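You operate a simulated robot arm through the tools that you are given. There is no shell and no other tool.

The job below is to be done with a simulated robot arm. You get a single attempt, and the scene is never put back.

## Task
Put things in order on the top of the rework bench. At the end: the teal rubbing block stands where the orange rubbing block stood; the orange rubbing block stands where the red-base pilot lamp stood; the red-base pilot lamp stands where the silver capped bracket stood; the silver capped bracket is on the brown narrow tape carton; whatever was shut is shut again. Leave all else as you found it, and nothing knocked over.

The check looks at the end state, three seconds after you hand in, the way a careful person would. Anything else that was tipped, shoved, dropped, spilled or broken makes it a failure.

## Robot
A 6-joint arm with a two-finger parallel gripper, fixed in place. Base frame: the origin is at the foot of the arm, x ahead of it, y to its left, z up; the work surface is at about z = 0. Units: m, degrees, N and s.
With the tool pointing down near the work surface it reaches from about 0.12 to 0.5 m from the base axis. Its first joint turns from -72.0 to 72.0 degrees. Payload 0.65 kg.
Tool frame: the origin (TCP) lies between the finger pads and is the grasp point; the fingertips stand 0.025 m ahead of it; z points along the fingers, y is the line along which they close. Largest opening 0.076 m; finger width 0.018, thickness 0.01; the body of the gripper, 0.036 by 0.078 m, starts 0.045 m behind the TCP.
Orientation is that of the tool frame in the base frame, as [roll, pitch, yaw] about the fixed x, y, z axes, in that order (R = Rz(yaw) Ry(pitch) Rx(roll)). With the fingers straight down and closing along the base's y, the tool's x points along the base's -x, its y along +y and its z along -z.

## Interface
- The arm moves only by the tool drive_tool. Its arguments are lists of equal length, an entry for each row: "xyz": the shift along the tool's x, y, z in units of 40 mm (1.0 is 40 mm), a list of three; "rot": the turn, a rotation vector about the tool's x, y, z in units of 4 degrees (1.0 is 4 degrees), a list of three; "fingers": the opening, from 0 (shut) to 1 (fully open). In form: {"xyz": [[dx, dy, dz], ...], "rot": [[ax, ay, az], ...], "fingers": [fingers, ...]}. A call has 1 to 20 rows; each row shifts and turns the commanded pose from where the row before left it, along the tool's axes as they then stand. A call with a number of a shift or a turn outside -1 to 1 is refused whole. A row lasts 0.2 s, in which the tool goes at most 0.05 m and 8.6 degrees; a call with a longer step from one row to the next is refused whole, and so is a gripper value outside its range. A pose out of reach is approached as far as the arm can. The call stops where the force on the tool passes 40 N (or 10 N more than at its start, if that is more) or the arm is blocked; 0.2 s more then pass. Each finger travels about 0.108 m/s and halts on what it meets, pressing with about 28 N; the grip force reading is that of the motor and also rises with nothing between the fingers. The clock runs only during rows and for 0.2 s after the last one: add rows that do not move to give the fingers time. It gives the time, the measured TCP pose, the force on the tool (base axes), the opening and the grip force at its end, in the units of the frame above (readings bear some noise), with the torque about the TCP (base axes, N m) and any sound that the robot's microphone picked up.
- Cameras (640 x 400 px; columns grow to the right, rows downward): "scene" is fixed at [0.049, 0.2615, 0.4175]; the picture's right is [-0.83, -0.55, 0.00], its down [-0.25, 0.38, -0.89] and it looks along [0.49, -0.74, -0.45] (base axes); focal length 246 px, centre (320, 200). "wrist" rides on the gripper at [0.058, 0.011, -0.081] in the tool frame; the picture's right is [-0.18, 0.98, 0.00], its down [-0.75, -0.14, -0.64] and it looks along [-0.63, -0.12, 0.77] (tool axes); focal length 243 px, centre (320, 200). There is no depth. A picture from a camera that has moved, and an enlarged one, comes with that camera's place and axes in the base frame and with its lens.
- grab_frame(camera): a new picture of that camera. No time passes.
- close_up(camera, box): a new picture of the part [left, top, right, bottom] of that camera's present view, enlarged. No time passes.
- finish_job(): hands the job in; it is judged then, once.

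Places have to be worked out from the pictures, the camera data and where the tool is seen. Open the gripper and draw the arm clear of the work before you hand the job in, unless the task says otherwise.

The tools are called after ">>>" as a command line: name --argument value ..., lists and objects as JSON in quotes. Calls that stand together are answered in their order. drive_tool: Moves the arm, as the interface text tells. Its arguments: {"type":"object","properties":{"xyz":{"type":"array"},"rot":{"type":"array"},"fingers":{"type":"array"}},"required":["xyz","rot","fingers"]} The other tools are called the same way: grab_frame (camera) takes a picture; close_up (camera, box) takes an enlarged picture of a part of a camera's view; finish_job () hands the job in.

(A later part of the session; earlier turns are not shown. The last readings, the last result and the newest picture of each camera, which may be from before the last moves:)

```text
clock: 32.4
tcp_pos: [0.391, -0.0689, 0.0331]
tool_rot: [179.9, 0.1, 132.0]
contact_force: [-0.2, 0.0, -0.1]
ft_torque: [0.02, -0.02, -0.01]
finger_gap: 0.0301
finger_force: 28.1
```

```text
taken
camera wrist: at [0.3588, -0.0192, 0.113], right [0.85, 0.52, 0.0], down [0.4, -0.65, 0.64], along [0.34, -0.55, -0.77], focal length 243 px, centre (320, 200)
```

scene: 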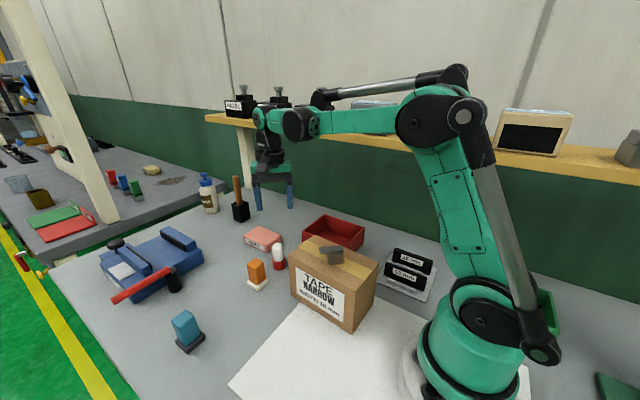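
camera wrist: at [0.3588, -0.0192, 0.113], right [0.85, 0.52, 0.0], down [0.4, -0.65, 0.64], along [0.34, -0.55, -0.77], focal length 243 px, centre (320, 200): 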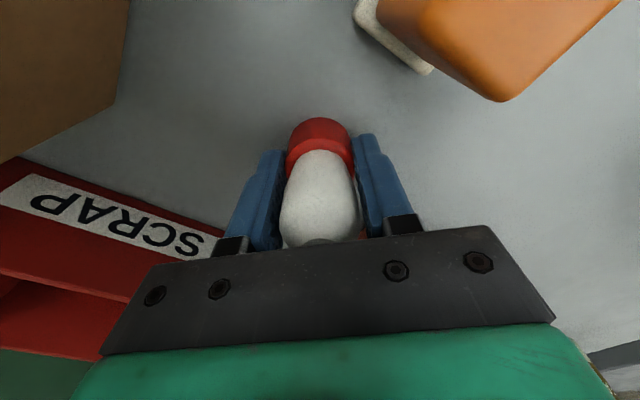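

The lamp base is held with a 30 mm gap. I'll lift slowly and check.

>>> drive_tool --xyz '[[0, 0, -0.1], [0, 0, -0.3], [0, 0, -0.6], [0, 0, -1], [0, 0, -1], [0, 0, 0]]' --rot '[[0, 0, 0], [0, 0, 0], [0, 0, 0], [0, 0, 0], [0, 0, 0], [0, 0, 0]]' --fingers '[0.2, 0.2, 0.2, 0.2, 0.2, 0.2]'

>>> grab_frame --camera "wrist"

>>> grab_frame --camera "scene"

```text
clock: 33.8
tcp_pos: [0.3892, -0.0687, 0.1518]
tool_rot: [180.0, 0.0, 132.0]
contact_force: [0.2, 0.3, 0.0]
ft_torque: [0.0, -0.02, 0.03]
finger_gap: 0.0306
finger_force: 28.1
```

```text
taken
camera wrist: at [0.3575, -0.019, 0.2331], right [0.85, 0.52, 0.0], down [0.4, -0.65, 0.64], along [0.34, -0.55, -0.77], focal length 243 px, centre (320, 200)
```

wrist: 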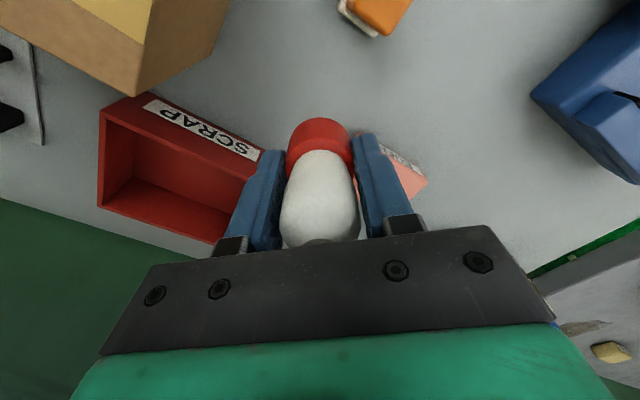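

```text
taken
```

scene: 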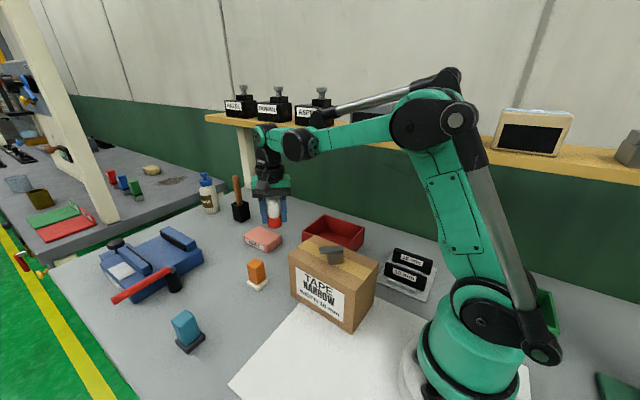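

The lamp is secure, so I carry it to the bracket's former spot at about (0.2845, 0.104), passing clear of the carton.

>>> drive_tool --xyz '[[0.711, 0.1325, 0], [0.711, 0.1325, 0], [0.711, 0.1325, 0], [0.711, 0.1325, 0], [0.711, 0.1325, 0], [0.711, 0.1325, 0], [0.711, 0.1325, 0], [0, 0, 0.9], [0, 0, 0.9], [0, 0, 0]]' --rot '[[0, 0, 0], [0, 0, 0], [0, 0, 0], [0, 0, 0], [0, 0, 0], [0, 0, 0], [0, 0, 0], [0, 0, 0], [0, 0, 0], [0, 0, 0]]' --fingers '[0.2, 0.2, 0.2, 0.2, 0.2, 0.2, 0.2, 0.2, 0.2, 0.2]'

>>> grab_frame --camera "wrist"

>>> close_up --camera "scene" --box '[180, 250, 340, 370]'

```text
clock: 36.0
tcp_pos: [0.2844, 0.1015, 0.0804]
tool_rot: [179.9, 0.1, 132.0]
contact_force: [-0.7, 0.3, -0.1]
ft_torque: [-0.05, 0.05, -0.02]
finger_gap: 0.0303
finger_force: 28.0
```

```text
taken
camera wrist: at [0.2528, 0.1524, 0.1613], right [0.85, 0.52, 0.0], down [0.4, -0.65, 0.64], along [0.34, -0.55, -0.77], focal length 243 px, centre (320, 200)
```

wrist: 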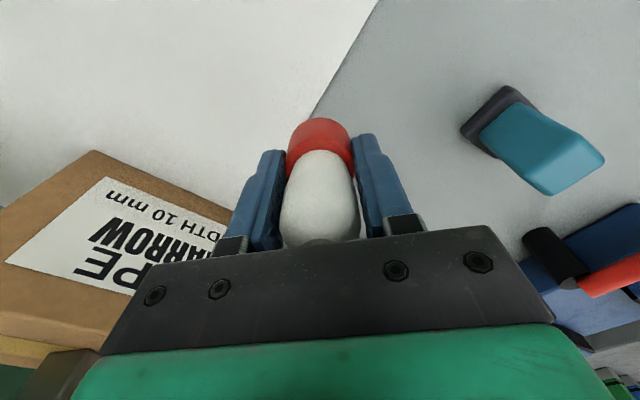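

```text
3.33 times, centred on (260, 310) of scene
camera zoom: at [0.049, 0.2615, 0.4175], right [-0.83, -0.55, 0.0], down [-0.25, 0.38, -0.89], along [0.49, -0.74, -0.45], focal length 819 px, centre (520, -167)
```

zoom: 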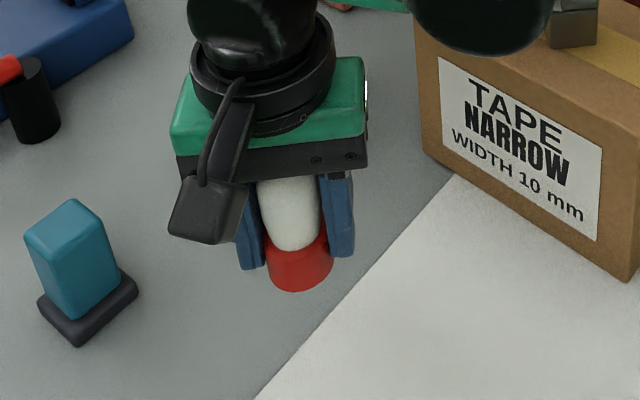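

The camera pose matches the earlier bracket view to within about 1 mm, so the lamp is over the bracket's footprint centre. I'll lower it to a few millimetres above the surface, then finish in small steps.

>>> drive_tool --xyz '[[0, 0, 0.5], [0, 0, 0.4], [0, 0, 0.22], [0, 0, 0]]' --rot '[[0, 0, 0], [0, 0, 0], [0, 0, 0], [0, 0, 0]]' --fingers '[0.2, 0.2, 0.2, 0.2]'

>>> drive_tool --xyz '[[0, 0, 0.04], [0, 0, 0]]' --rot '[[0, 0, 0], [0, 0, 0]]' --fingers '[0.2, 0.2]'

>>> close_up --camera "scene" --box '[220, 290, 300, 370]'

```text
clock: 37.0
tcp_pos: [0.284, 0.103, 0.0361]
tool_rot: [179.9, 0.1, 132.0]
contact_force: [0.4, -0.1, 3.7]
ft_torque: [-0.01, 0.07, -0.02]
finger_gap: 0.0301
finger_force: 27.5
```

```text
clock: 37.6
tcp_pos: [0.2842, 0.1036, 0.0321]
tool_rot: [179.9, 0.0, 131.9]
contact_force: [3.6, 4.8, 21.7]
ft_torque: [0.08, -0.01, 0.0]
finger_gap: 0.0303
finger_force: 27.9
```

```text
5.00 times, centred on (260, 330) of scene
camera zoom: at [0.049, 0.2615, 0.4176], right [-0.83, -0.55, 0.0], down [-0.25, 0.38, -0.89], along [0.49, -0.74, -0.45], focal length 1228 px, centre (620, -450)
```

zoom: 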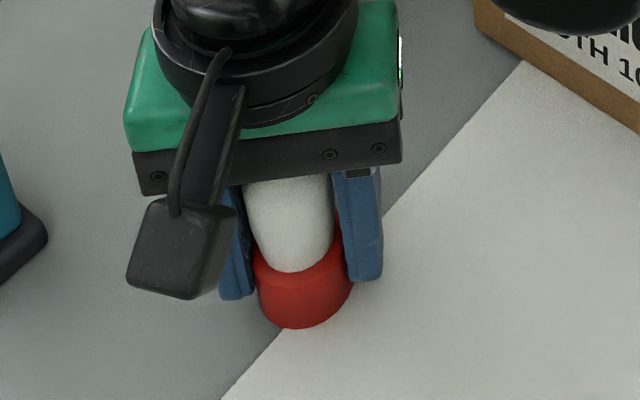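

Contact came about 3 mm above the grip height, so the white sheet may have some thickness under part of the lamp. Before releasing I'll look closely at the sheet's edge and the lamp's footing.

>>> close_up --camera "scene" --box '[240, 330, 290, 360]'

>>> close_up --camera "scene" --box '[220, 360, 270, 400]'

>>> close_up --camera "wrist" --box '[270, 60, 380, 160]'

>>> grab_frame --camera "wrist"

```text
12.80 times, centred on (265, 345) of scene
camera zoom: at [0.049, 0.2615, 0.4176], right [-0.83, -0.55, 0.0], down [-0.25, 0.38, -0.89], along [0.49, -0.74, -0.45], focal length 3145 px, centre (1024, -1656)
```

zoom: 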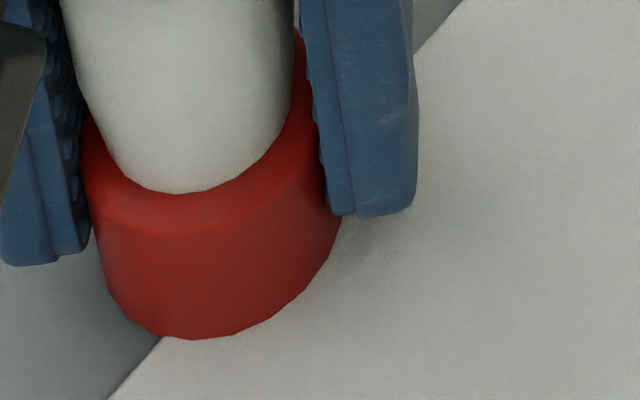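

```text
10.00 times, centred on (245, 380) of scene
camera zoom: at [0.049, 0.2615, 0.4176], right [-0.83, -0.55, 0.0], down [-0.25, 0.38, -0.89], along [0.49, -0.74, -0.45], focal length 2457 px, centre (1070, -1600)
```

zoom: 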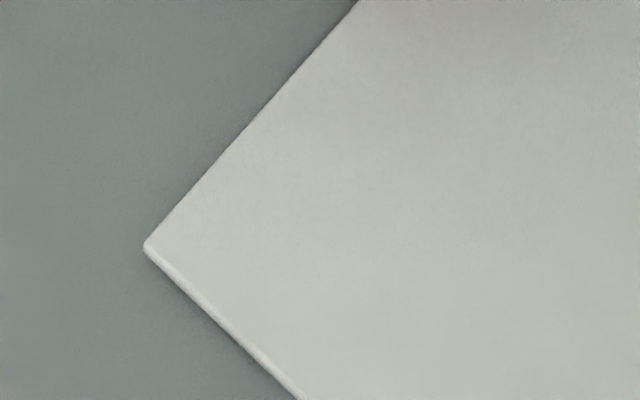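

```text
4.00 times, centred on (325, 110) of wrist
camera zoom: at [0.2524, 0.1535, 0.1146], right [0.85, 0.52, 0.0], down [0.4, -0.65, 0.64], along [0.34, -0.55, -0.77], focal length 970 px, centre (300, 560)
```

zoom: 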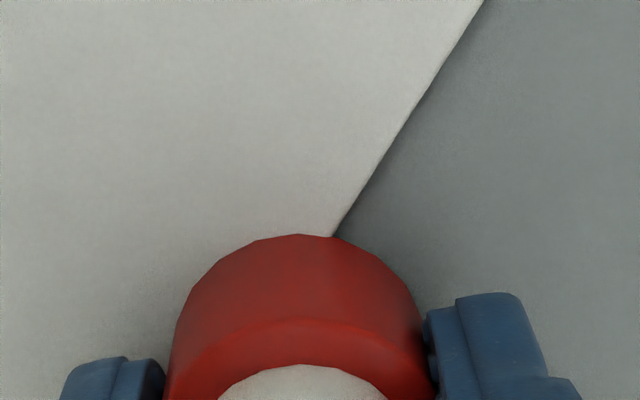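

```text
taken
camera wrist: at [0.2524, 0.1535, 0.1146], right [0.85, 0.52, 0.0], down [0.4, -0.65, 0.64], along [0.34, -0.55, -0.77], focal length 243 px, centre (320, 200)
```

wrist: 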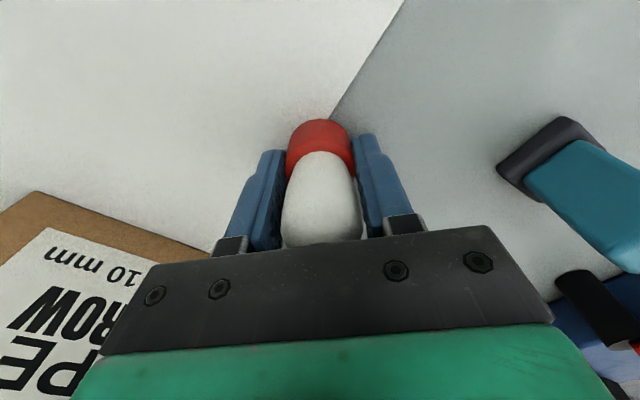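

The sheet is about 3 mm thick, and its edge runs along y at x ≈ 0.280, directly under the lamp. The bracket stood level on that sheet and overhung the edge, so released here the lamp would tilt. I'll lift slightly, shift about 10 mm in -x so the lamp's axis is over the sheet and it stands level, and check again.

>>> drive_tool --xyz '[[0, 0, -0.2], [0.1825, -0.165, 0], [0, 0, 0]]' --rot '[[0, 0, 0], [0, 0, 0], [0, 0, 0]]' --fingers '[0.2, 0.2, 0.2]'

>>> grab_frame --camera "wrist"

>>> close_up --camera "wrist" --box '[270, 60, 380, 160]'

>>> close_up --camera "scene" --box '[220, 290, 300, 370]'

```text
clock: 38.4
tcp_pos: [0.2752, 0.1034, 0.0423]
tool_rot: [179.9, 0.0, 132.0]
contact_force: [0.0, -0.2, -0.6]
ft_torque: [0.03, -0.02, -0.01]
finger_gap: 0.0303
finger_force: 27.9
```

```text
taken
camera wrist: at [0.2428, 0.1542, 0.1225], right [0.85, 0.52, 0.0], down [0.4, -0.65, 0.64], along [0.34, -0.55, -0.77], focal length 243 px, centre (320, 200)
```

wrist: 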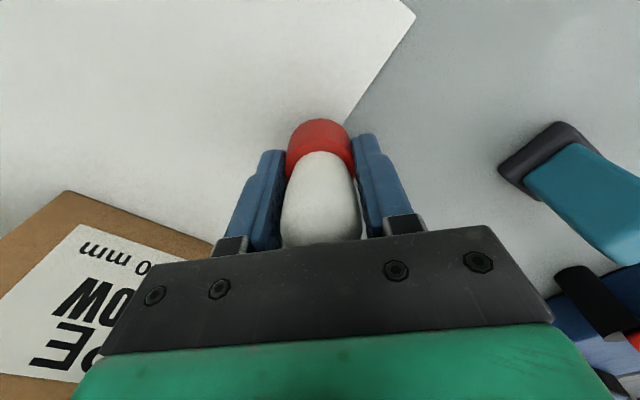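

```text
4.00 times, centred on (325, 110) of wrist
camera zoom: at [0.2428, 0.1542, 0.1225], right [0.85, 0.52, 0.0], down [0.4, -0.65, 0.64], along [0.34, -0.55, -0.77], focal length 970 px, centre (300, 560)
```

zoom: 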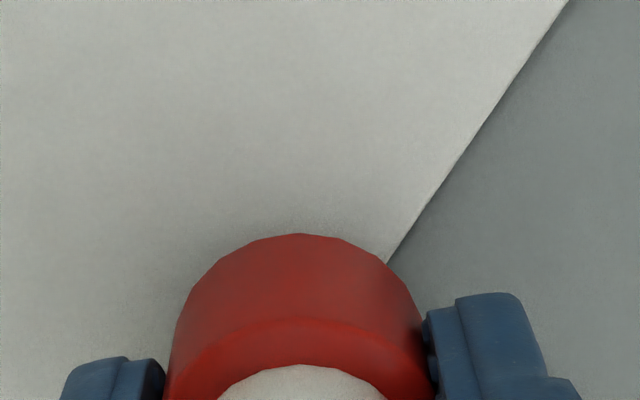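

```text
5.00 times, centred on (260, 330) of scene
camera zoom: at [0.049, 0.2615, 0.4175], right [-0.83, -0.55, 0.0], down [-0.25, 0.38, -0.89], along [0.49, -0.74, -0.45], focal length 1228 px, centre (620, -450)
```

zoom: 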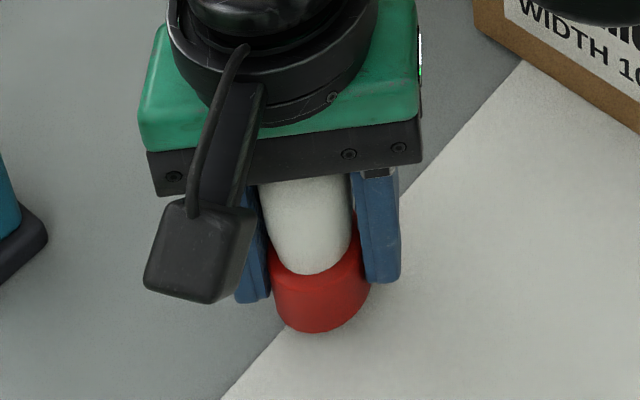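

The lamp's axis is now about 5 mm inside the sheet edge. I'll lower it in small steps until it touches.

>>> drive_tool --xyz '[[0, 0, 0.1], [0, 0, 0.02], [0, 0, 0]]' --rot '[[0, 0, 0], [0, 0, 0], [0, 0, 0]]' --fingers '[0.2, 0.2, 0.2]'

>>> drive_tool --xyz '[[0, 0, 0.025], [0, 0, 0]]' --rot '[[0, 0, 0], [0, 0, 0]]' --fingers '[0.2, 0.2]'

```text
clock: 39.2
tcp_pos: [0.2752, 0.104, 0.0361]
tool_rot: [180.0, 0.1, 132.0]
contact_force: [0.2, 0.8, -1.0]
ft_torque: [0.0, 0.0, 0.0]
finger_gap: 0.0303
finger_force: 28.4
```

```text
clock: 39.8
tcp_pos: [0.275, 0.1045, 0.0358]
tool_rot: [179.9, 0.0, 132.0]
contact_force: [0.0, -0.6, 0.1]
ft_torque: [-0.01, -0.01, -0.01]
finger_gap: 0.0301
finger_force: 28.3
```

No contact yet, so I'll take another small step.

>>> drive_tool --xyz '[[0, 0, 0.02], [0, 0, 0]]' --rot '[[0, 0, 0], [0, 0, 0]]' --fingers '[0.2, 0.2]'

>>> close_up --camera "scene" --box '[240, 325, 290, 360]'

```text
clock: 40.4
tcp_pos: [0.2751, 0.1051, 0.035]
tool_rot: [179.9, 0.1, 131.9]
contact_force: [-0.4, -0.5, 0.6]
ft_torque: [0.03, -0.01, -0.02]
finger_gap: 0.0304
finger_force: 28.3
```

```text
11.43 times, centred on (265, 342) of scene
camera zoom: at [0.049, 0.2615, 0.4175], right [-0.83, -0.55, 0.0], down [-0.25, 0.38, -0.89], along [0.49, -0.74, -0.45], focal length 2808 px, centre (949, -1429)
```

zoom: 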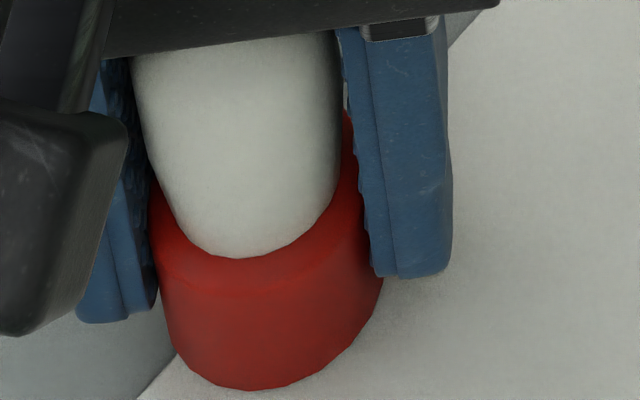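

>>> drive_tool --xyz '[[0, 0, 0.02], [0, 0, 0]]' --rot '[[0, 0, 0], [0, 0, 0]]' --fingers '[0.2, 0.2]'

```text
clock: 41.0
tcp_pos: [0.2741, 0.104, 0.0343]
tool_rot: [179.8, 0.0, 131.9]
contact_force: [-1.1, 0.5, -0.9]
ft_torque: [-0.01, -0.03, 0.04]
finger_gap: 0.0303
finger_force: 27.6
```

Still no contact at z ≈ 0.0345, so I continue in sub-millimetre steps.

>>> drive_tool --xyz '[[0, 0, 0.02], [0, 0, 0]]' --rot '[[0, 0, 0], [0, 0, 0]]' --fingers '[0.2, 0.2]'

>>> drive_tool --xyz '[[0, 0, 0.015], [0, 0, 0]]' --rot '[[0, 0, 0], [0, 0, 0]]' --fingers '[0.2, 0.2]'

```text
clock: 41.6
tcp_pos: [0.2746, 0.1047, 0.0334]
tool_rot: [179.9, 0.0, 132.0]
contact_force: [1.1, -2.4, 22.4]
ft_torque: [-0.12, 0.01, -0.02]
finger_gap: 0.0301
finger_force: 28.2
```

```text
clock: 42.2
tcp_pos: [0.2747, 0.1039, 0.0326]
tool_rot: [180.0, 0.1, 132.1]
contact_force: [0.2, -4.0, 20.9]
ft_torque: [-0.14, 0.04, 0.03]
finger_gap: 0.0304
finger_force: 28.3
```

The lamp is firmly on the sheet. I'll back off about 1 mm to relieve the force, then open slowly.

>>> drive_tool --xyz '[[0, 0, -0.02], [0, 0, 0]]' --rot '[[0, 0, 0], [0, 0, 0]]' --fingers '[0.2, 0.2]'

>>> drive_tool --xyz '[[0, 0, 0], [0, 0, 0], [0, 0, 0], [0, 0, 0], [0, 0, 0]]' --rot '[[0, 0, 0], [0, 0, 0], [0, 0, 0], [0, 0, 0], [0, 0, 0]]' --fingers '[0.42, 0.5, 0.6, 0.7, 0.7]'

>>> grab_frame --camera "wrist"

>>> close_up --camera "scene" --box '[220, 290, 300, 370]'

```text
clock: 42.8
tcp_pos: [0.2741, 0.1041, 0.0335]
tool_rot: [179.9, 0.0, 132.0]
contact_force: [0.4, 1.2, -0.2]
ft_torque: [0.0, -0.02, -0.01]
finger_gap: 0.0305
finger_force: 27.8
```

```text
clock: 44.0
tcp_pos: [0.2749, 0.1043, 0.0352]
tool_rot: [-180.0, 0.0, 131.9]
contact_force: [-0.3, -0.5, 0.2]
ft_torque: [0.01, 0.0, -0.02]
finger_gap: 0.053
finger_force: 0.2
```

```text
taken
camera wrist: at [0.242, 0.1544, 0.1151], right [0.85, 0.52, 0.0], down [0.4, -0.65, 0.64], along [0.34, -0.55, -0.77], focal length 243 px, centre (320, 200)
```

wrist: 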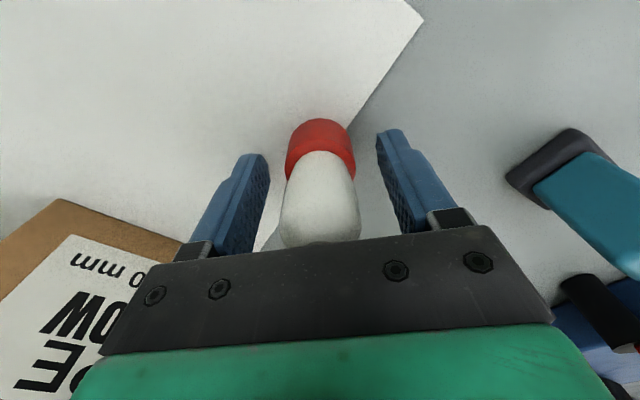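

```text
5.00 times, centred on (260, 330) of scene
camera zoom: at [0.049, 0.2615, 0.4175], right [-0.83, -0.55, 0.0], down [-0.25, 0.38, -0.89], along [0.49, -0.74, -0.45], focal length 1228 px, centre (620, -450)
```

zoom: 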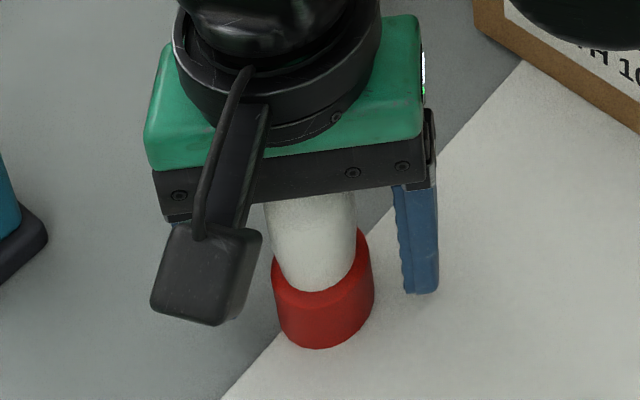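

The lamp is released and standing upright. I'll raise straight up and check it.

>>> drive_tool --xyz '[[0, 0, -0.2], [0, 0, -0.6], [0, 0, -0.9], [0, 0, -0.9], [0, 0, -0.9], [0, 0, 0]]' --rot '[[0, 0, 0], [0, 0, 0], [0, 0, 0], [0, 0, 0], [0, 0, 0], [0, 0, 0]]' --fingers '[0.7, 0.7, 0.7, 0.7, 0.7, 0.7]'

>>> grab_frame --camera "wrist"

>>> close_up --camera "scene" --box '[220, 290, 300, 370]'

>>> close_up --camera "scene" --box '[230, 220, 330, 300]'

```text
clock: 45.4
tcp_pos: [0.2763, 0.1049, 0.1744]
tool_rot: [179.9, 0.1, 132.0]
contact_force: [0.1, -0.5, -0.6]
ft_torque: [0.0, 0.01, 0.03]
finger_gap: 0.0534
finger_force: 0.0
```

```text
taken
camera wrist: at [0.2438, 0.1546, 0.2543], right [0.85, 0.52, 0.0], down [0.4, -0.65, 0.64], along [0.34, -0.55, -0.77], focal length 243 px, centre (320, 200)
```

wrist: 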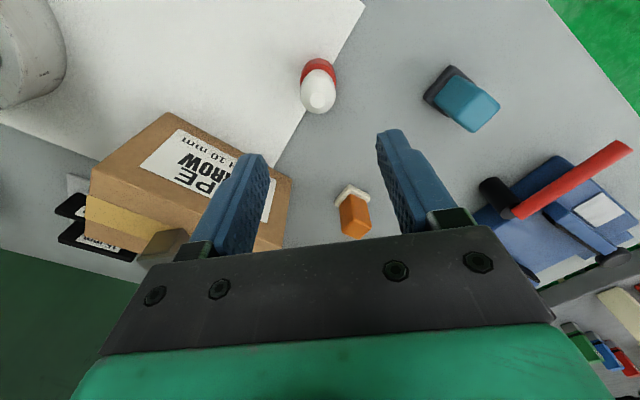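

```text
5.00 times, centred on (260, 330) of scene
camera zoom: at [0.049, 0.2615, 0.4175], right [-0.83, -0.55, 0.0], down [-0.25, 0.38, -0.89], along [0.49, -0.74, -0.45], focal length 1228 px, centre (620, -450)
```

zoom: 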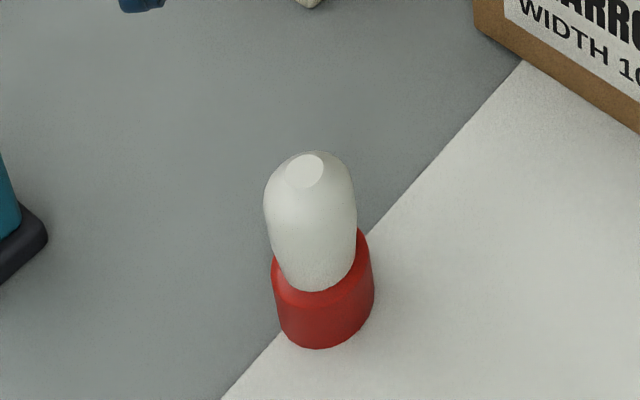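

```text
5.00 times, centred on (280, 260) of scene
camera zoom: at [0.049, 0.2615, 0.4175], right [-0.83, -0.55, 0.0], down [-0.25, 0.38, -0.89], along [0.49, -0.74, -0.45], focal length 1228 px, centre (520, -100)
```

zoom: 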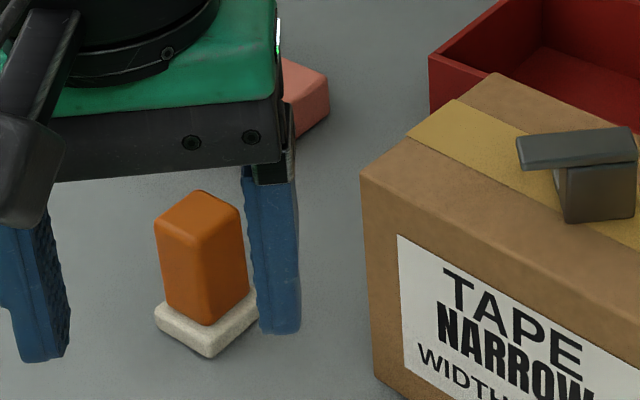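

The lamp stands upright at the bracket's spot. Next is the orange block near (0.390, -0.003), whose sides run nearly along the base axes. I'll go above it and turn the tool so the fingers close along x and the camera faces away from the carton.

>>> drive_tool --xyz '[[-0.655, 0.059, 0], [-0.655, 0.059, 0], [-0.655, 0.059, 0], [-0.655, 0.059, 0], [-0.655, 0.059, 0], [-0.655, 0.059, 0], [0, 0, 0], [0, 0, 0], [0, 0, 0], [0, 0, 0], [0, 0, 0], [0, 0, 0], [0, 0, 0], [0, 0, 0], [0, 0, 0], [0, 0, 0], [0, 0, 0], [0, 0, 0]]' --rot '[[0, 0, 0], [0, 0, 0], [0, 0, 0], [0, 0, 0], [0, 0, 0], [0, 0, 0], [0, 0, 1], [0, 0, 1], [0, 0, 1], [0, 0, 1], [0, 0, 1], [0, 0, 1], [0, 0, 1], [0, 0, 1], [0, 0, 1], [0, 0, 1], [0, 0, 0.5], [0, 0, 0]]' --fingers '[0.75, 0.75, 0.75, 0.75, 0.75, 0.75, 0.75, 0.75, 0.75, 0.75, 0.75, 0.75, 0.75, 0.75, 0.75, 0.75, 0.75, 0.75]'

>>> grab_frame --camera "wrist"

>>> close_up --camera "wrist" --box '[240, 50, 400, 150]'

>>> grab_frame --camera "scene"

```text
clock: 49.2
tcp_pos: [0.3917, -0.0034, 0.1739]
tool_rot: [-179.9, -0.1, 90.1]
contact_force: [-0.1, -0.1, 0.4]
ft_torque: [0.0, -0.01, 0.01]
finger_gap: 0.0569
finger_force: 0.1
```

```text
taken
camera wrist: at [0.4005, 0.0547, 0.2548], right [0.98, -0.18, 0.0], down [-0.14, -0.75, 0.64], along [-0.12, -0.63, -0.77], focal length 243 px, centre (320, 200)
```

wrist: 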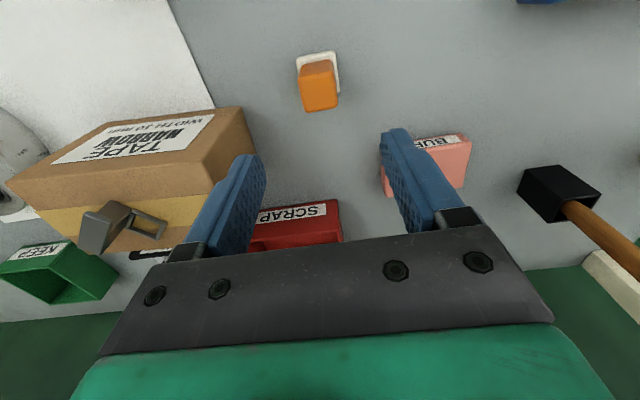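

```text
4.00 times, centred on (320, 100) of wrist
camera zoom: at [0.4005, 0.0547, 0.2548], right [0.98, -0.18, 0.0], down [-0.14, -0.75, 0.64], along [-0.12, -0.63, -0.77], focal length 970 px, centre (320, 600)
```

zoom: 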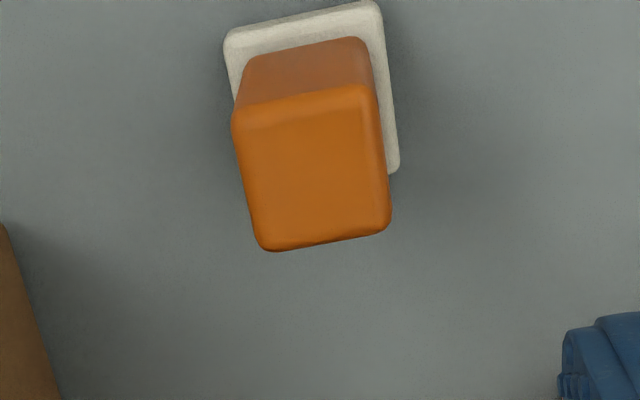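

```text
taken
```

scene: 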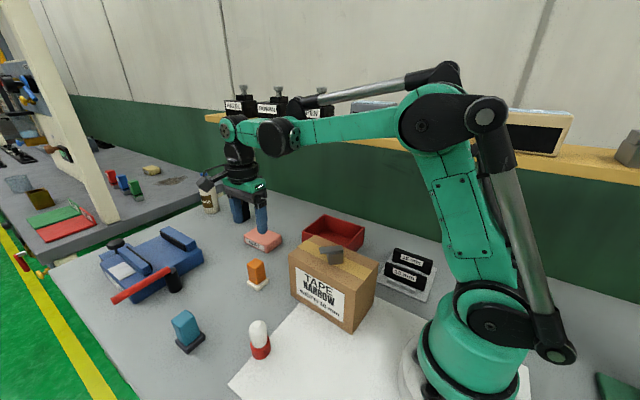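

The orange handle is 26 mm wide, square to the fingers, and its centre is 3 mm to the tool's +x. I'll correct and descend around the handle in two stages.

>>> drive_tool --xyz '[[0.075, 0, 0.6], [0, 0, 0.7], [0, 0, 0.7], [0, 0, 0]]' --rot '[[0, 0, 0], [0, 0, 0], [0, 0, 0], [0, 0, 0]]' --fingers '[0.75, 0.75, 0.75, 0.75]'

>>> grab_frame --camera "wrist"

>>> close_up --camera "wrist" --box '[220, 70, 420, 195]'

```text
clock: 50.2
tcp_pos: [0.3886, -0.0001, 0.0925]
tool_rot: [-180.0, 0.0, 90.0]
contact_force: [0.2, 0.8, 0.1]
ft_torque: [-0.03, 0.0, -0.05]
finger_gap: 0.0568
finger_force: 0.2
```

```text
taken
camera wrist: at [0.3993, 0.0578, 0.1738], right [0.98, -0.18, 0.0], down [-0.14, -0.75, 0.64], along [-0.12, -0.63, -0.77], focal length 243 px, centre (320, 200)
```

wrist: 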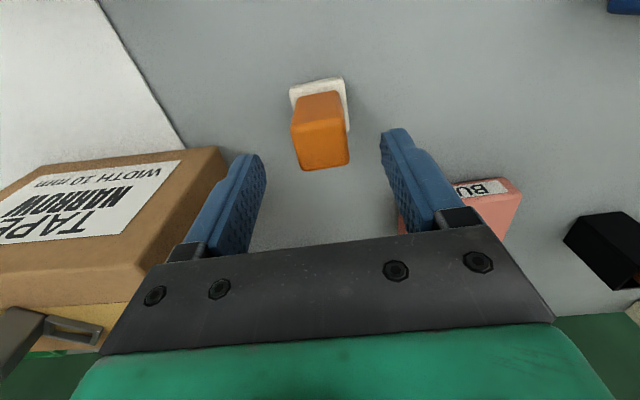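

```text
3.20 times, centred on (320, 132) of wrist
camera zoom: at [0.3993, 0.0578, 0.1738], right [0.98, -0.18, 0.0], down [-0.14, -0.75, 0.64], along [-0.12, -0.63, -0.77], focal length 776 px, centre (320, 416)
```

zoom: 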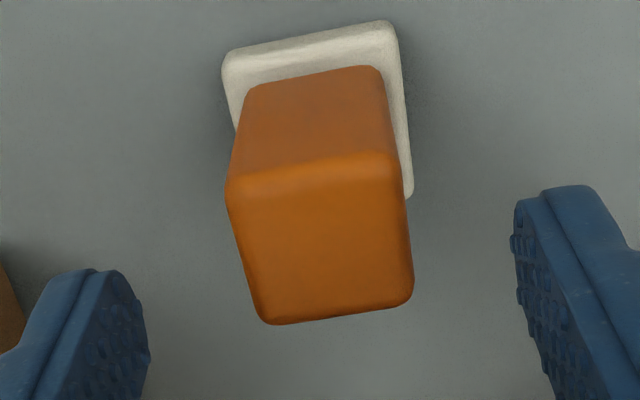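

The handle is centred within about 1 mm, so I go down to z ≈ 0.042 and close.

>>> drive_tool --xyz '[[0, 0.025, 0.6], [0, 0, 0.65], [0, 0, 0]]' --rot '[[0, 0, 0], [0, 0, 0], [0, 0, 0]]' --fingers '[0.75, 0.75, 0.75]'

>>> drive_tool --xyz '[[0, 0, 0], [0, 0, 0], [0, 0, 0], [0, 0, 0]]' --rot '[[0, 0, 0], [0, 0, 0], [0, 0, 0], [0, 0, 0]]' --fingers '[0.55, 0.4, 0.15, 0.15]'

>>> grab_frame --camera "wrist"

>>> close_up --camera "scene" --box '[200, 200, 320, 310]'

```text
clock: 51.0
tcp_pos: [0.3916, -0.0003, 0.0419]
tool_rot: [180.0, 0.0, 90.0]
contact_force: [0.4, -0.1, 0.4]
ft_torque: [0.01, 0.01, -0.01]
finger_gap: 0.0569
finger_force: 0.1
```

```text
clock: 52.0
tcp_pos: [0.3928, -0.0002, 0.0415]
tool_rot: [-179.9, -0.1, 90.0]
contact_force: [0.1, -0.1, -0.2]
ft_torque: [0.01, 0.01, 0.03]
finger_gap: 0.0274
finger_force: 27.7
```

```text
taken
camera wrist: at [0.4018, 0.0576, 0.1236], right [0.98, -0.18, 0.0], down [-0.14, -0.75, 0.64], along [-0.12, -0.63, -0.77], focal length 243 px, centre (320, 200)
```

wrist: 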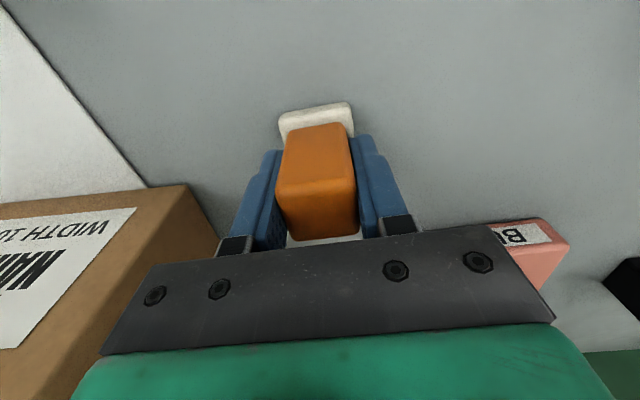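

```text
3.64 times, centred on (260, 255) of scene
camera zoom: at [0.049, 0.2615, 0.4175], right [-0.83, -0.55, 0.0], down [-0.25, 0.38, -0.89], along [0.49, -0.74, -0.45], focal length 894 px, centre (538, 0)
```

zoom: 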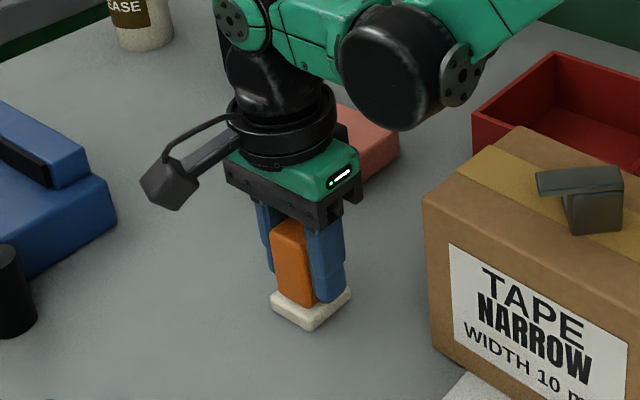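

The handle is gripped at 27 mm and 28 N. The grip point, about (0.392, 0.000), also marks the target for the teal block. I'll lift slowly and check.

>>> drive_tool --xyz '[[0, 0, -0.1], [0, 0, -0.4], [0, 0, -1], [0, 0, 0]]' --rot '[[0, 0, 0], [0, 0, 0], [0, 0, 0], [0, 0, 0]]' --fingers '[0.15, 0.15, 0.15, 0.15]'

>>> close_up --camera "scene" --box '[200, 180, 320, 290]'

```text
clock: 53.0
tcp_pos: [0.3913, -0.0008, 0.1051]
tool_rot: [-179.9, -0.1, 90.0]
contact_force: [-0.7, -0.3, -1.0]
ft_torque: [-0.01, -0.02, -0.03]
finger_gap: 0.0276
finger_force: 28.1
```

```text
3.64 times, centred on (260, 235) of scene
camera zoom: at [0.049, 0.2615, 0.4175], right [-0.83, -0.55, 0.0], down [-0.25, 0.38, -0.89], along [0.49, -0.74, -0.45], focal length 894 px, centre (538, 73)
```

zoom: 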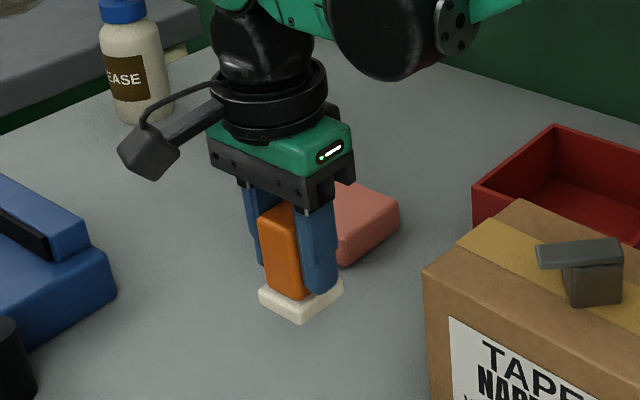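

The block with its base came up cleanly. I'll move it 69 mm in -y to the lamp's former spot and lower it to just above the bench.

>>> drive_tool --xyz '[[-0.43, -0.009, 0], [-0.43, -0.009, 0], [-0.43, -0.009, 0], [-0.43, -0.009, 0], [0, 0, 0.6], [0, 0, 0.5], [0, 0, 0.25], [0, 0, 0]]' --rot '[[0, 0, 0], [0, 0, 0], [0, 0, 0], [0, 0, 0], [0, 0, 0], [0, 0, 0], [0, 0, 0], [0, 0, 0]]' --fingers '[0.15, 0.15, 0.15, 0.15, 0.15, 0.15, 0.15, 0.15]'

>>> grab_frame --camera "wrist"

>>> close_up --camera "scene" --box '[220, 180, 340, 290]'

```text
clock: 54.8
tcp_pos: [0.3897, -0.0685, 0.0501]
tool_rot: [180.0, 0.0, 90.0]
contact_force: [-0.1, 0.1, -0.6]
ft_torque: [-0.01, 0.03, -0.02]
finger_gap: 0.0276
finger_force: 28.0
```

```text
taken
camera wrist: at [0.3998, -0.0114, 0.1303], right [0.98, -0.18, 0.0], down [-0.14, -0.75, 0.64], along [-0.12, -0.63, -0.77], focal length 243 px, centre (320, 200)
```

wrist: 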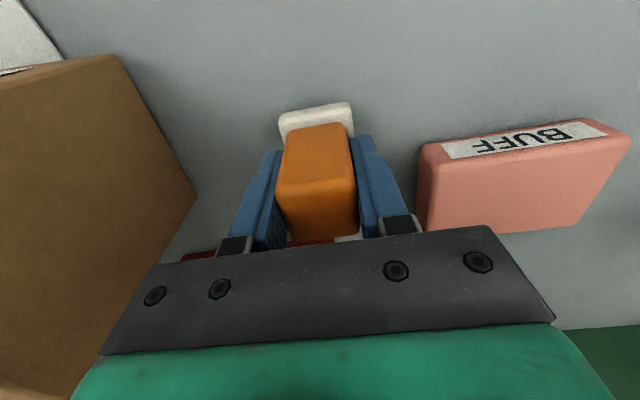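

```text
3.64 times, centred on (280, 235) of scene
camera zoom: at [0.049, 0.2615, 0.4175], right [-0.83, -0.55, 0.0], down [-0.25, 0.38, -0.89], along [0.49, -0.74, -0.45], focal length 894 px, centre (466, 73)
```

zoom: 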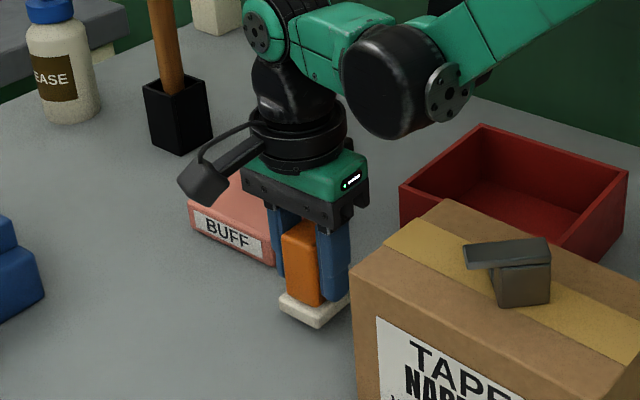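

The camera pose matches the lamp-position target within 0.5 mm. I'll lower the last 6 mm in small steps.

>>> drive_tool --xyz '[[0, 0, 0.1], [0, 0, 0.02], [0, 0, 0]]' --rot '[[0, 0, 0], [0, 0, 0], [0, 0, 0]]' --fingers '[0.15, 0.15, 0.15]'

>>> drive_tool --xyz '[[0, 0, 0.015], [0, 0, 0]]' --rot '[[0, 0, 0], [0, 0, 0]]' --fingers '[0.15, 0.15]'

```text
clock: 55.6
tcp_pos: [0.3899, -0.0693, 0.045]
tool_rot: [-180.0, 0.0, 90.0]
contact_force: [0.4, -0.3, -0.9]
ft_torque: [-0.01, 0.03, -0.02]
finger_gap: 0.0274
finger_force: 28.3
```

```text
clock: 56.2
tcp_pos: [0.3892, -0.0678, 0.0442]
tool_rot: [-180.0, 0.0, 90.0]
contact_force: [0.2, -0.4, -0.6]
ft_torque: [0.0, -0.02, 0.0]
finger_gap: 0.0275
finger_force: 27.7
```

No contact yet, so I go on in 0.6 mm steps.

>>> drive_tool --xyz '[[0, 0, 0.015], [0, 0, 0]]' --rot '[[0, 0, 0], [0, 0, 0]]' --fingers '[0.15, 0.15]'

>>> drive_tool --xyz '[[0, 0, 0.015], [0, 0, 0]]' --rot '[[0, 0, 0], [0, 0, 0]]' --fingers '[0.15, 0.15]'

```text
clock: 56.8
tcp_pos: [0.3908, -0.0691, 0.0438]
tool_rot: [179.9, 0.0, 90.0]
contact_force: [-0.5, 0.4, -0.8]
ft_torque: [0.05, -0.01, 0.02]
finger_gap: 0.0271
finger_force: 28.1
```

```text
clock: 57.4
tcp_pos: [0.3903, -0.0691, 0.0434]
tool_rot: [180.0, 0.1, 90.0]
contact_force: [-0.7, 0.4, -0.1]
ft_torque: [0.02, -0.02, -0.02]
finger_gap: 0.0275
finger_force: 28.0
```

Still free, so I take two more small steps and watch for the bench.

>>> drive_tool --xyz '[[0, 0, 0.015], [0, 0, 0]]' --rot '[[0, 0, 0], [0, 0, 0]]' --fingers '[0.15, 0.15]'

>>> close_up --camera "scene" --box '[250, 230, 310, 280]'

```text
clock: 58.0
tcp_pos: [0.3901, -0.0686, 0.0427]
tool_rot: [179.9, -0.1, 90.0]
contact_force: [0.8, 1.9, 8.8]
ft_torque: [0.08, 0.01, -0.03]
finger_gap: 0.0274
finger_force: 27.8
```

```text
8.00 times, centred on (280, 255) of scene
camera zoom: at [0.049, 0.2616, 0.4175], right [-0.83, -0.55, 0.0], down [-0.25, 0.38, -0.89], along [0.49, -0.74, -0.45], focal length 1966 px, centre (640, -240)
```

zoom: 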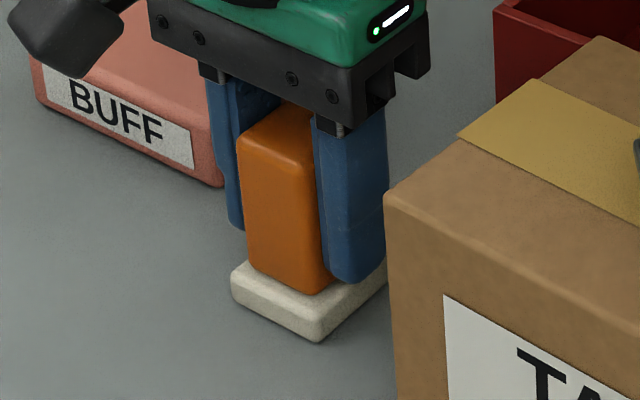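

Contact at about 9 N means the block is on the bench. I'll open gently to a moderate gap, keeping clear of the buff block, and rise straight up.

>>> drive_tool --xyz '[[0, 0, -0.01], [0, 0, 0], [0, 0, 0], [0, 0, 0], [0, 0, 0]]' --rot '[[0, 0, 0], [0, 0, 0], [0, 0, 0], [0, 0, 0], [0, 0, 0]]' --fingers '[0.15, 0.4, 0.5, 0.55, 0.55]'

>>> drive_tool --xyz '[[0, 0, -0.2], [0, 0, -0.6], [0, 0, -0.9], [0, 0, -0.9], [0, 0, -0.7], [0, 0, 0]]' --rot '[[0, 0, 0], [0, 0, 0], [0, 0, 0], [0, 0, 0], [0, 0, 0], [0, 0, 0]]' --fingers '[0.55, 0.55, 0.55, 0.55, 0.55, 0.55]'

>>> grab_frame --camera "wrist"

>>> grab_frame --camera "scene"

>>> close_up --camera "scene" --box '[150, 290, 250, 360]'

```text
clock: 59.2
tcp_pos: [0.3894, -0.0679, 0.0439]
tool_rot: [179.9, 0.0, 90.0]
contact_force: [-0.5, -0.3, 0.0]
ft_torque: [0.0, 0.0, -0.03]
finger_gap: 0.0418
finger_force: 0.0
```

```text
clock: 60.6
tcp_pos: [0.3891, -0.0697, 0.1754]
tool_rot: [180.0, 0.0, 90.0]
contact_force: [-0.8, -0.6, -0.7]
ft_torque: [0.02, 0.0, -0.01]
finger_gap: 0.0417
finger_force: 0.0
```

```text
taken
camera wrist: at [0.3997, -0.0116, 0.2565], right [0.98, -0.18, 0.0], down [-0.14, -0.75, 0.64], along [-0.12, -0.63, -0.77], focal length 243 px, centre (320, 200)
```

wrist: 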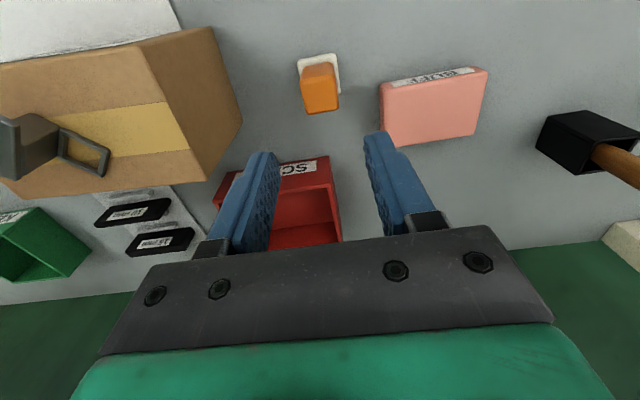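

```text
taken
```

scene: 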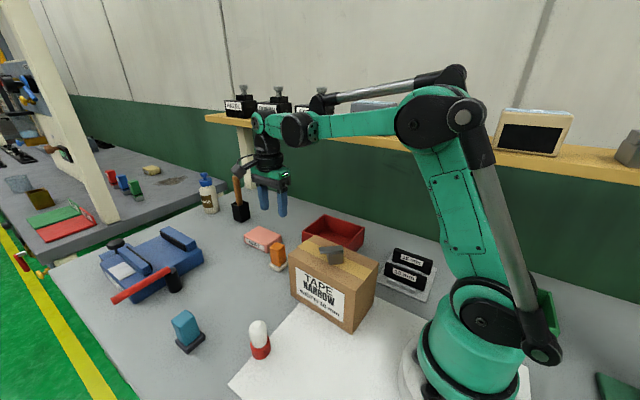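

```text
5.71 times, centred on (200, 325) of scene
camera zoom: at [0.049, 0.2615, 0.4175], right [-0.83, -0.55, 0.0], down [-0.25, 0.38, -0.89], along [0.49, -0.74, -0.45], focal length 1404 px, centre (1006, -514)
```

zoom: 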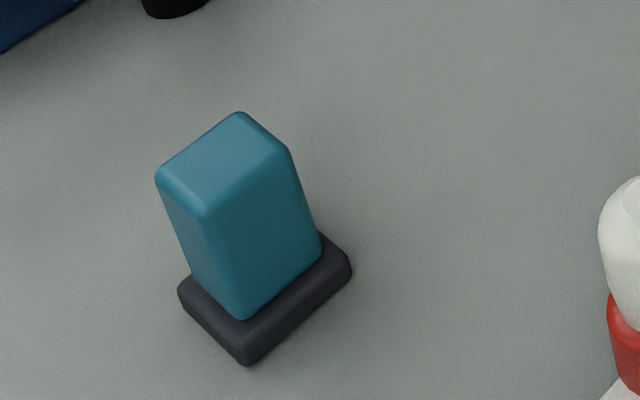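

The orange block stands at the lamp's old spot. Now the teal block, near (0.389, 0.158) and also square to the axes: I'll move above it keeping the same tool yaw.

>>> drive_tool --xyz '[[0.71, 0, 0], [0.71, 0, 0], [0.71, 0, 0], [0.71, 0, 0], [0.71, 0, 0], [0.71, 0, 0], [0.71, 0, 0], [0.7, 0, 0], [0, 0, 0]]' --rot '[[0, 0, 0], [0, 0, 0], [0, 0, 0], [0, 0, 0], [0, 0, 0], [0, 0, 0], [0, 0, 0], [0, 0, 0], [0, 0, 0]]' --fingers '[0.75, 0.75, 0.75, 0.75, 0.75, 0.75, 0.75, 0.75, 0.75]'

>>> grab_frame --camera "wrist"

>>> close_up --camera "wrist" --box '[240, 50, 400, 150]'

>>> grab_frame --camera "scene"

```text
clock: 62.6
tcp_pos: [0.3876, 0.1593, 0.1744]
tool_rot: [179.9, 0.0, 90.0]
contact_force: [-0.2, 0.8, 0.6]
ft_torque: [-0.01, -0.04, -0.01]
finger_gap: 0.057
finger_force: 0.1
```

```text
taken
camera wrist: at [0.3984, 0.217, 0.2552], right [0.98, -0.18, 0.0], down [-0.14, -0.75, 0.64], along [-0.12, -0.63, -0.77], focal length 243 px, centre (320, 200)
```

wrist: 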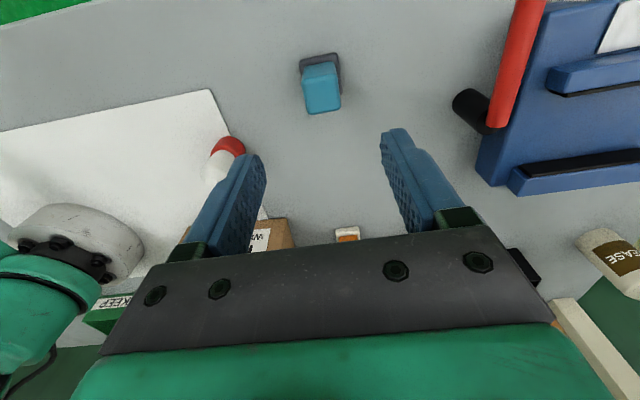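

```text
4.00 times, centred on (320, 100) of wrist
camera zoom: at [0.3984, 0.217, 0.2552], right [0.98, -0.18, 0.0], down [-0.14, -0.75, 0.64], along [-0.12, -0.63, -0.77], focal length 970 px, centre (320, 600)
```

zoom: 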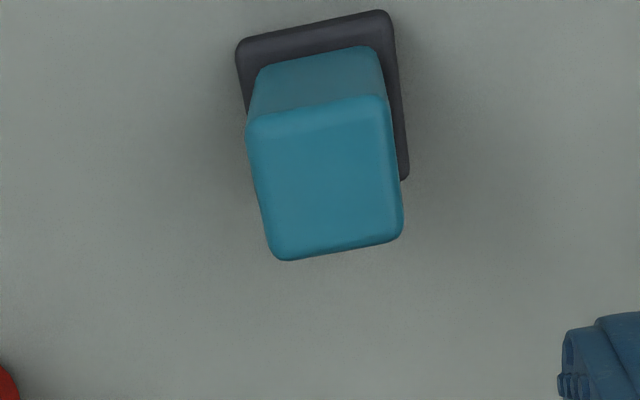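

```text
taken
```

scene: 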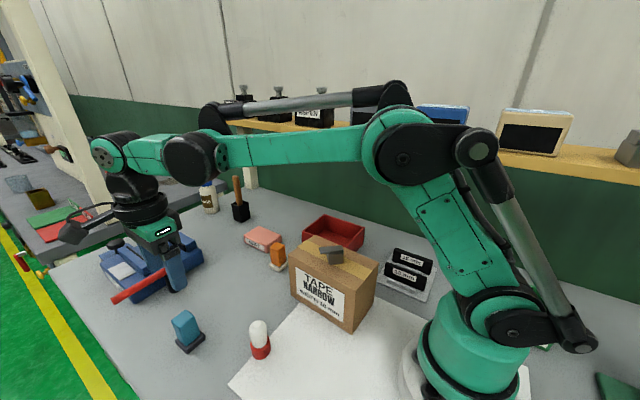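

The teal handle is square to the fingers and offset only about (1, 2) mm. I'll correct and descend around it.

>>> drive_tool --xyz '[[0.025, 0.045, 0.6], [0, 0, 0.7], [0, 0, 0.7], [0, 0, 0]]' --rot '[[0, 0, 0], [0, 0, 0], [0, 0, 0], [0, 0, 0]]' --fingers '[0.75, 0.75, 0.75, 0.75]'

>>> close_up --camera "wrist" --box '[220, 70, 420, 195]'

>>> close_up --camera "scene" --box '[100, 240, 260, 360]'

```text
clock: 63.6
tcp_pos: [0.3933, 0.1602, 0.0942]
tool_rot: [180.0, 0.0, 90.1]
contact_force: [-0.1, 1.3, -0.4]
ft_torque: [0.02, 0.02, 0.01]
finger_gap: 0.057
finger_force: 0.1
```

```text
3.20 times, centred on (320, 132) of wrist
camera zoom: at [0.4024, 0.2174, 0.1754], right [0.98, -0.18, 0.0], down [-0.14, -0.75, 0.64], along [-0.12, -0.63, -0.77], focal length 776 px, centre (320, 416)
```

zoom: 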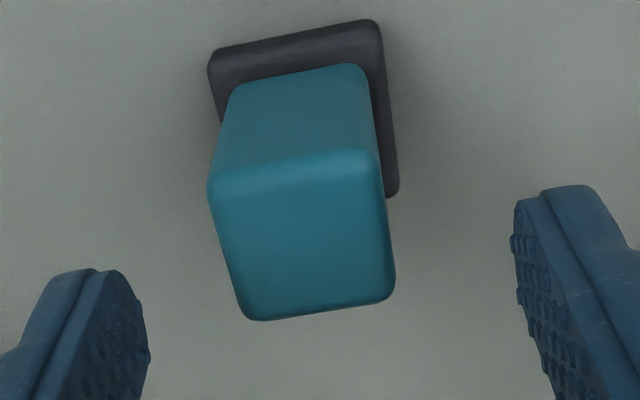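

```text
3.33 times, centred on (180, 300) of scene
camera zoom: at [0.049, 0.2615, 0.4175], right [-0.83, -0.55, 0.0], down [-0.25, 0.38, -0.89], along [0.49, -0.74, -0.45], focal length 819 px, centre (787, -133)
```

zoom: 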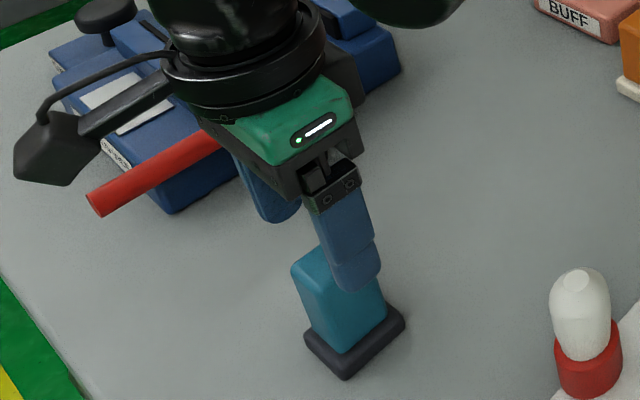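

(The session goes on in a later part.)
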